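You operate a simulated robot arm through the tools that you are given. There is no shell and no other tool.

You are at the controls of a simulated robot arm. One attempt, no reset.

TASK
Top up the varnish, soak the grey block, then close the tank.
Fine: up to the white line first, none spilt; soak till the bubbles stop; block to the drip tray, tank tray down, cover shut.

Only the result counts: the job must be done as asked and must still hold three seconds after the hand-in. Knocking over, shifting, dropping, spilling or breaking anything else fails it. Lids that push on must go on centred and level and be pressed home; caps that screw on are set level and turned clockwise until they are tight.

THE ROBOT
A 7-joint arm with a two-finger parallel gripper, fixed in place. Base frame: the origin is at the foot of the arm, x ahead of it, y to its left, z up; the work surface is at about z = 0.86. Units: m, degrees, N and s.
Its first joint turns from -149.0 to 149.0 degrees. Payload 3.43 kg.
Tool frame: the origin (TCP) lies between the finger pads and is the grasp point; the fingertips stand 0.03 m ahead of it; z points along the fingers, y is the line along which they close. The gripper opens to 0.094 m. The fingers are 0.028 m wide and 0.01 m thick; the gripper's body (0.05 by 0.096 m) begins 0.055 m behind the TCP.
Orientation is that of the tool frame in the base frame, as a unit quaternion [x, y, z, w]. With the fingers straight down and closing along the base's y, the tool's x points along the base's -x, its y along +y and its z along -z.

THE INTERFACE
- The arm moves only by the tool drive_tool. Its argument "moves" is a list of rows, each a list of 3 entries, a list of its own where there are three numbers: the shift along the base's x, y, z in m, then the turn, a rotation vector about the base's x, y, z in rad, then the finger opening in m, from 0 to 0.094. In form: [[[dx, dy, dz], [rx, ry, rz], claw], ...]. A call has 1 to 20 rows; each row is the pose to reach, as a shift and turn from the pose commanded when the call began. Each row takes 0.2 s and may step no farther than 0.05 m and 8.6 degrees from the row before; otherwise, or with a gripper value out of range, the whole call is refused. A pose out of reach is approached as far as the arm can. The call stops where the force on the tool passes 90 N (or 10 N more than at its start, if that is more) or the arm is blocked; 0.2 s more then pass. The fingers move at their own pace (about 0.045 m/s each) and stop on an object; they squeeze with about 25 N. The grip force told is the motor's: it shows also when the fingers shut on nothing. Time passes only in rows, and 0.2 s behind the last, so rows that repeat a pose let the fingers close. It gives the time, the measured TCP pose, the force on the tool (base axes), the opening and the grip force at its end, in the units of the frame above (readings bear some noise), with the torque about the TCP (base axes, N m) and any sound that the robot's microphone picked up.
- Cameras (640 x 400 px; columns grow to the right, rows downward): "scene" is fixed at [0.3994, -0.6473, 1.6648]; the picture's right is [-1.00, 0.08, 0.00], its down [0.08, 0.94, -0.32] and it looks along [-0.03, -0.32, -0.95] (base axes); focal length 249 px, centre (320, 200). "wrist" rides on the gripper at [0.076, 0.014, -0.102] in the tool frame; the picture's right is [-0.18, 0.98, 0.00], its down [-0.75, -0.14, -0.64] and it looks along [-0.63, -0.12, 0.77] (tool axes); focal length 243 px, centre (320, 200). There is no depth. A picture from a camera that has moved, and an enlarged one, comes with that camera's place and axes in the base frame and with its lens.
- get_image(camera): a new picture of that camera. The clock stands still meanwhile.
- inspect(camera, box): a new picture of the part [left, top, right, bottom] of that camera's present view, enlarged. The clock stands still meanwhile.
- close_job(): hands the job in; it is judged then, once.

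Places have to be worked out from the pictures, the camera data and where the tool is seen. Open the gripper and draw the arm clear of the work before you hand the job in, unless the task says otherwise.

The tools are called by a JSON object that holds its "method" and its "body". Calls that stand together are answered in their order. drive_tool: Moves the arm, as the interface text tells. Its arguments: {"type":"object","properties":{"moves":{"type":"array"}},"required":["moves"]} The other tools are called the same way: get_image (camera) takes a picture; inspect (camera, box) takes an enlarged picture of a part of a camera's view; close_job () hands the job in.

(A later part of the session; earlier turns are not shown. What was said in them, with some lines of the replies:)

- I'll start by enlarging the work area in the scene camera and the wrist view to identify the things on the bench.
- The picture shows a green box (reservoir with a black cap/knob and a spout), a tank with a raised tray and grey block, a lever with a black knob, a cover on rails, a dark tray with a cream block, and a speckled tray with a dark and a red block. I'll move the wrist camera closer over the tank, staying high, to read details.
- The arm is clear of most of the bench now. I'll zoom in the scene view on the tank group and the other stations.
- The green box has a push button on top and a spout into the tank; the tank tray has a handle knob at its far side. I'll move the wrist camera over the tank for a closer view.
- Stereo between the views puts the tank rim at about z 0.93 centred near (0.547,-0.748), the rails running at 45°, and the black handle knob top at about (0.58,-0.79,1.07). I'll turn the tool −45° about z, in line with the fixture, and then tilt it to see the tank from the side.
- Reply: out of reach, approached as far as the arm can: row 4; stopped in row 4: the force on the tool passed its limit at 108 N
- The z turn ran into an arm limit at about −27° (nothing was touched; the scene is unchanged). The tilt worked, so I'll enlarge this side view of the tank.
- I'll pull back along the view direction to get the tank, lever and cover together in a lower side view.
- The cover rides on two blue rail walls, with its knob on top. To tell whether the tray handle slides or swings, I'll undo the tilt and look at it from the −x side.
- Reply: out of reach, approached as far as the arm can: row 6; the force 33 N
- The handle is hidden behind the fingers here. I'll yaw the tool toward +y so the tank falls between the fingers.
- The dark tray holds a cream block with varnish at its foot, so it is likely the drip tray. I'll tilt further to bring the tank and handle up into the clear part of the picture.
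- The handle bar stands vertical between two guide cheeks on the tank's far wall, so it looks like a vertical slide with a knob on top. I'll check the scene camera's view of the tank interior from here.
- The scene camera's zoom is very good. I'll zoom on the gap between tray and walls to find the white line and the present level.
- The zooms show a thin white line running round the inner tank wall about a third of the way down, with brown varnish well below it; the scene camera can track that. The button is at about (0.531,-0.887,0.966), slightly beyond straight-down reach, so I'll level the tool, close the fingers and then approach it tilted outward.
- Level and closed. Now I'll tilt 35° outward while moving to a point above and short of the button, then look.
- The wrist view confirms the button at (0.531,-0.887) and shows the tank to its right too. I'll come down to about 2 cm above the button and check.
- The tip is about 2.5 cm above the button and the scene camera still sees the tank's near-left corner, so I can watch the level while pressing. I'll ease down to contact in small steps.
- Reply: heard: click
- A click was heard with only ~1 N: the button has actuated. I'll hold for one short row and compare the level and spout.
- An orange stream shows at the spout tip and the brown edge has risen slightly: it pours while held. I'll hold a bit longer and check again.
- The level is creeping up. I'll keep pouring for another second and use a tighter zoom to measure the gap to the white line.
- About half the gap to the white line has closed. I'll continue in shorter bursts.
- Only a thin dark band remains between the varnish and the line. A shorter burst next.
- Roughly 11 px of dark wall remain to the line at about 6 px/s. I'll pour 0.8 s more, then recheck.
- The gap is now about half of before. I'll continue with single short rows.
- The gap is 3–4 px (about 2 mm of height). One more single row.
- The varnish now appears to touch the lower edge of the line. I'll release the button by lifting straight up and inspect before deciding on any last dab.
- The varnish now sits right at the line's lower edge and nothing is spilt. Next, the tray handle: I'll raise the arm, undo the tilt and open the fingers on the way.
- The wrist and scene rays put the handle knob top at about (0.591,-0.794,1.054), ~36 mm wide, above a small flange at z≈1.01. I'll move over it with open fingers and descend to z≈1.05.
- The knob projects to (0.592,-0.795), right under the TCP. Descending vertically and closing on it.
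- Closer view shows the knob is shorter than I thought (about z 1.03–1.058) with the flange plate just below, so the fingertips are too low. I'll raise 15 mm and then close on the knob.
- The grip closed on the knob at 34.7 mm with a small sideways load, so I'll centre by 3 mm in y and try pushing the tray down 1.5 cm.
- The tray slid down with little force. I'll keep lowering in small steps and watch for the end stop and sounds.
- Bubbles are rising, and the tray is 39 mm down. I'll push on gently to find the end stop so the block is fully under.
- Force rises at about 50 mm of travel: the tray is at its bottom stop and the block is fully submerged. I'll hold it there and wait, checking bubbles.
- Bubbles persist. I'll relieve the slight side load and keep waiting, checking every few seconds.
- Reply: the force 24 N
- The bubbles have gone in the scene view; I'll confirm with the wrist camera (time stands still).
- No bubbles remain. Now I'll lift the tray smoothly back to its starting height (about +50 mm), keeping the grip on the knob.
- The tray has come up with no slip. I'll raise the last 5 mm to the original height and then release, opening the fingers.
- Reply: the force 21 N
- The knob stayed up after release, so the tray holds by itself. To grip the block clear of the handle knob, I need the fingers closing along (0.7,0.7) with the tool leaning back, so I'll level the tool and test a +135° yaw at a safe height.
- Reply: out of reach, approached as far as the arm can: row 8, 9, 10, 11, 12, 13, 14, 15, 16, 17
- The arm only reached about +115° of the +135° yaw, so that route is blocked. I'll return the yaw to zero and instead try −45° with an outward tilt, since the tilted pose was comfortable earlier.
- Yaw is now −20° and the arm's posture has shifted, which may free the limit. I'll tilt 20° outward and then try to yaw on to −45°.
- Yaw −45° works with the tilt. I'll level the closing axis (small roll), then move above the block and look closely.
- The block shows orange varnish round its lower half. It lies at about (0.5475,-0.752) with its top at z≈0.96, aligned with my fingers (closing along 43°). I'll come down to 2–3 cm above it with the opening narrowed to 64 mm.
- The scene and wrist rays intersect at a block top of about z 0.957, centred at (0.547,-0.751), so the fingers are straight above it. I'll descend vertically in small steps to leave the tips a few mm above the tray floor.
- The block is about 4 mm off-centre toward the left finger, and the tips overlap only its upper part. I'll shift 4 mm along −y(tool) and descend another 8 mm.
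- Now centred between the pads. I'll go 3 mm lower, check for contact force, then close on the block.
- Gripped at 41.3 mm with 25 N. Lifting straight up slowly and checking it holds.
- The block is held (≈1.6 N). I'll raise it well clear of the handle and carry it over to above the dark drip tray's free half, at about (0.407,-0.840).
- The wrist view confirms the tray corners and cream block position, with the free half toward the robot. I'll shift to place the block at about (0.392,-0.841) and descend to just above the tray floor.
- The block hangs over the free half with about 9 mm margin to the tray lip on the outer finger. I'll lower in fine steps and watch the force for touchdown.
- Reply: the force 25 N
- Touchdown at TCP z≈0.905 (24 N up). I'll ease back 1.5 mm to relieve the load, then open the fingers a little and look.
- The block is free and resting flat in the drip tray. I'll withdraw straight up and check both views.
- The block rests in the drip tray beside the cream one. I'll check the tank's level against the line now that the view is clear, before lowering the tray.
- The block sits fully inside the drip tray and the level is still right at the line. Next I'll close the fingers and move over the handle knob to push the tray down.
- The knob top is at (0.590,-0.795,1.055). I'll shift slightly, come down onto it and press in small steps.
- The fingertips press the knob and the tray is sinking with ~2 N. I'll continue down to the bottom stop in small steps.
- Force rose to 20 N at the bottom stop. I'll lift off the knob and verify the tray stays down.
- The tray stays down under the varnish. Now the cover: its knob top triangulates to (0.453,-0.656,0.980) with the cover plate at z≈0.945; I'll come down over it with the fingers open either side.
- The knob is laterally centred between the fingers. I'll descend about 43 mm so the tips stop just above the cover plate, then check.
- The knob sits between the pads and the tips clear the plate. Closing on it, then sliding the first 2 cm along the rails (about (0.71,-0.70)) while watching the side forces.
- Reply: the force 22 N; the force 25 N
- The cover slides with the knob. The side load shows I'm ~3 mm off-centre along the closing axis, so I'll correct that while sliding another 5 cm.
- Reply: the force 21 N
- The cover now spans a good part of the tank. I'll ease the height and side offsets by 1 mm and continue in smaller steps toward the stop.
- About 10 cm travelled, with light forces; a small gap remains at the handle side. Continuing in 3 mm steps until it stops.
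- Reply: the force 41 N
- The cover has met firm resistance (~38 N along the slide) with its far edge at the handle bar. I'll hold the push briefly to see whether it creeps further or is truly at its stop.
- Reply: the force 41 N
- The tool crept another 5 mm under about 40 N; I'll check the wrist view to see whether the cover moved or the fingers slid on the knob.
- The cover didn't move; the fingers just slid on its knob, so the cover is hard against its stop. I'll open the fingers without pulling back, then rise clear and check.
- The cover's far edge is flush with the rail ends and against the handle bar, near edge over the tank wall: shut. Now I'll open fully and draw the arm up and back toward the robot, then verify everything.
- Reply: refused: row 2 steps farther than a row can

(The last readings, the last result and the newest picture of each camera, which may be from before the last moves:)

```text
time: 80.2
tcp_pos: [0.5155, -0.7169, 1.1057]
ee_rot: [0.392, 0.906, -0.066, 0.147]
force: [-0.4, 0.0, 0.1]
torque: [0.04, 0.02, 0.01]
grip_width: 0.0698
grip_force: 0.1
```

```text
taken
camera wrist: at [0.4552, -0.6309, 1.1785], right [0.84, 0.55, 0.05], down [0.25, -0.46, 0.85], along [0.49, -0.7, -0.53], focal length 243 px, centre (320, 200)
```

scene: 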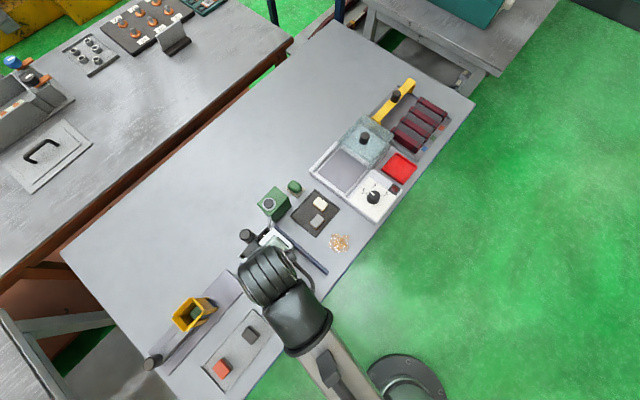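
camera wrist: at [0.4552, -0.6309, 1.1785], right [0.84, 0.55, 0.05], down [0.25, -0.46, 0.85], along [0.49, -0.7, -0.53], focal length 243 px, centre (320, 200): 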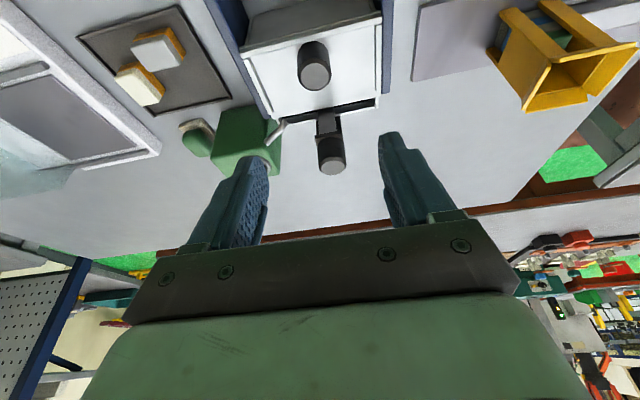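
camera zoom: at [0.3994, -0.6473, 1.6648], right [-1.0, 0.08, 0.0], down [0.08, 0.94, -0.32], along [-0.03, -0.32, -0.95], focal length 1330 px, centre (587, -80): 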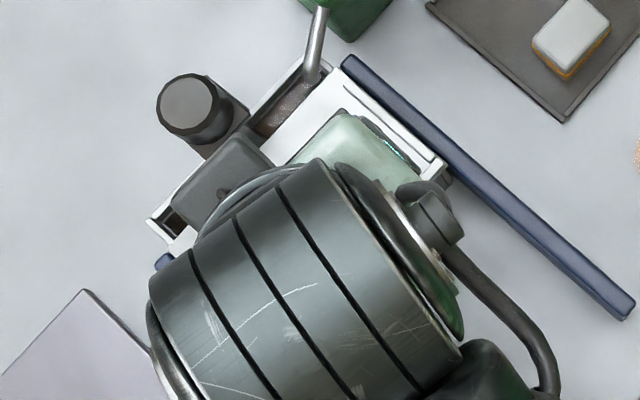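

One row was too long, so the call was refused and nothing moved. Repeating the retreat with smaller steps.

{"method": "drive_tool", "body": {"moves": [[[-0.015, 0.015, 0.03], [0, 0, 0], 0.094], [[-0.035, 0.035, 0.06], [0, 0, 0], 0.094], [[-0.055, 0.06, 0.085], [0, 0, 0], 0.094], [[-0.075, 0.09, 0.105], [0, 0, 0], 0.094], [[-0.095, 0.12, 0.12], [0, 0, 0], 0.094], [[-0.115, 0.15, 0.13], [0, 0, 0], 0.094]]}}

{"method": "get_image", "body": {"camera": "scene"}}

{"method": "inspect", "body": {"camera": "scene", "box": [220, 180, 340, 300]}}

{"method": "get_image", "body": {"camera": "wrist"}}

```text
time: 81.6
tcp_pos: [0.4005, -0.5703, 1.2366]
ee_rot: [0.392, 0.906, -0.067, 0.147]
force: [-1.1, 0.0, 0.1]
torque: [0.01, 0.0, 0.04]
grip_width: 0.0941
grip_force: 0.0
```

```text
taken
```

scene: 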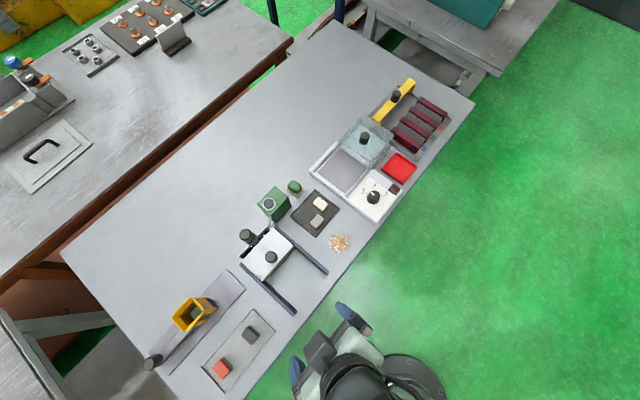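

```text
3.33 times, centred on (280, 240) of scene
camera zoom: at [0.3994, -0.6473, 1.6648], right [-1.0, 0.08, 0.0], down [0.08, 0.94, -0.32], along [-0.03, -0.32, -0.95], focal length 831 px, centre (453, 67)
```

zoom: 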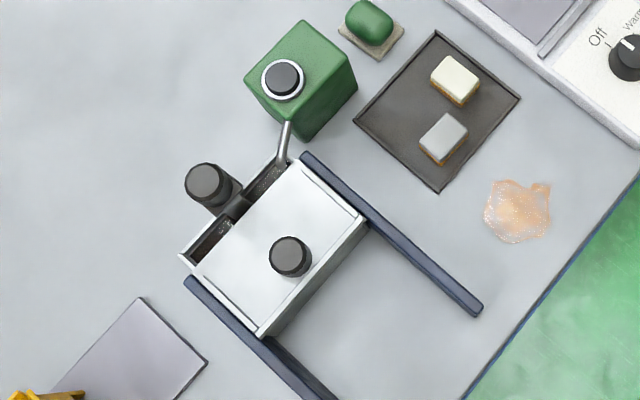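

```text
taken
camera wrist: at [0.3405, -0.4837, 1.3086], right [0.84, 0.55, 0.05], down [0.25, -0.46, 0.85], along [0.49, -0.7, -0.52], focal length 243 px, centre (320, 200)
```

wrist: 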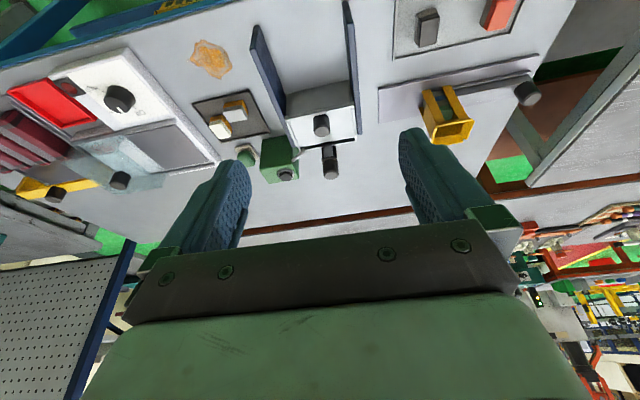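

Everything appears in place. I'll zoom in on the cover's far edge and the near wall to be sure it's truly home, and on the drip tray.

{"method": "inspect", "body": {"camera": "scene", "box": [236, 226, 276, 262]}}

{"method": "inspect", "body": {"camera": "scene", "box": [256, 240, 300, 284]}}

{"method": "inspect", "body": {"camera": "scene", "box": [250, 180, 345, 255]}}

```text
11.11 times, centred on (256, 244) of scene
camera zoom: at [0.3994, -0.6473, 1.6648], right [-1.0, 0.08, 0.0], down [0.08, 0.94, -0.32], along [-0.03, -0.32, -0.95], focal length 2771 px, centre (1031, -289)
```

zoom: 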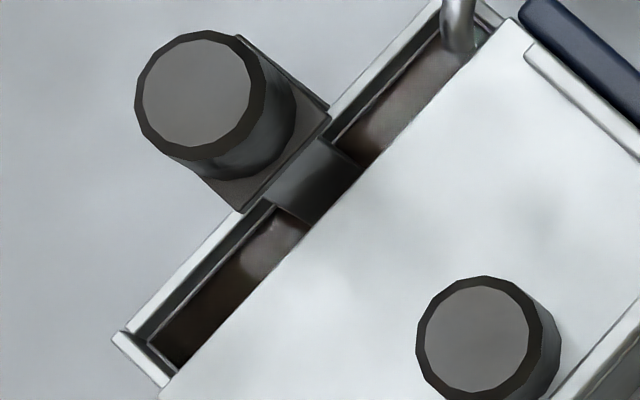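

```text
9.09 times, centred on (278, 262) of scene
camera zoom: at [0.3994, -0.6473, 1.6648], right [-1.0, 0.08, 0.0], down [0.08, 0.94, -0.32], along [-0.03, -0.32, -0.95], focal length 2267 px, centre (702, -364)
```

zoom: 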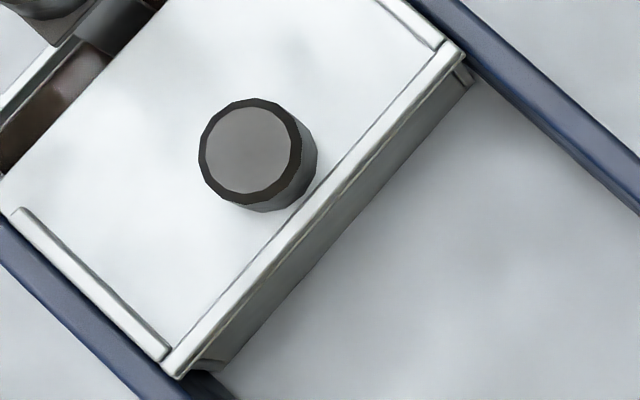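

```text
5.33 times, centred on (298, 218) of scene
camera zoom: at [0.3994, -0.6473, 1.6648], right [-1.0, 0.08, 0.0], down [0.08, 0.94, -0.32], along [-0.03, -0.32, -0.95], focal length 1330 px, centre (440, 107)
```

zoom: 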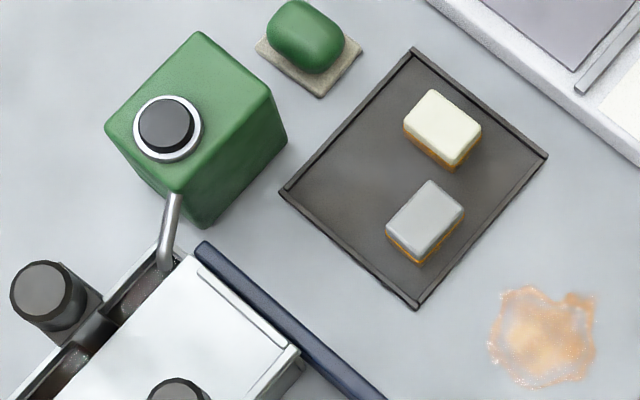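

The cover is flush on the near wall and against the handle bar. The tray is down, the grey block lies flat in the drip tray, nothing is spilt, and the gripper is open and clear. Handing the job in.

{"method": "close_job", "body": {}}

```text
The job is handed in.
```

I finished all the steps and handed the job in; I haven't seen the verdict.

- **Varnish:** topped up until it touched the lower edge of the white line, with no spill visible. It may sit about a millimetre under the middle of the line.
- **Soak:** I pushed the tank tray to its bottom stop and held it there until the bubbles had gone from both camera views. I then raised it again.
- **Block:** the grey block lies flat in the dark tray beside the cream one. Nothing labels that as the drip tray. I chose it because it sits next to the tank and the cream block in it has varnish round its foot.
- **Tank tray:** pushed back down to its bottom stop, and it stayed there when I let go.
- **Cover:** slid hard against its stop, flush with the rail ends and over the near wall. The tray's handle bar and the filler spout leave a gap of about 2 cm at the far side. I took that as the designed shut position.

The cameras show nothing else knocked or shifted. The gripper is open, and the arm is drawn clear of the work.
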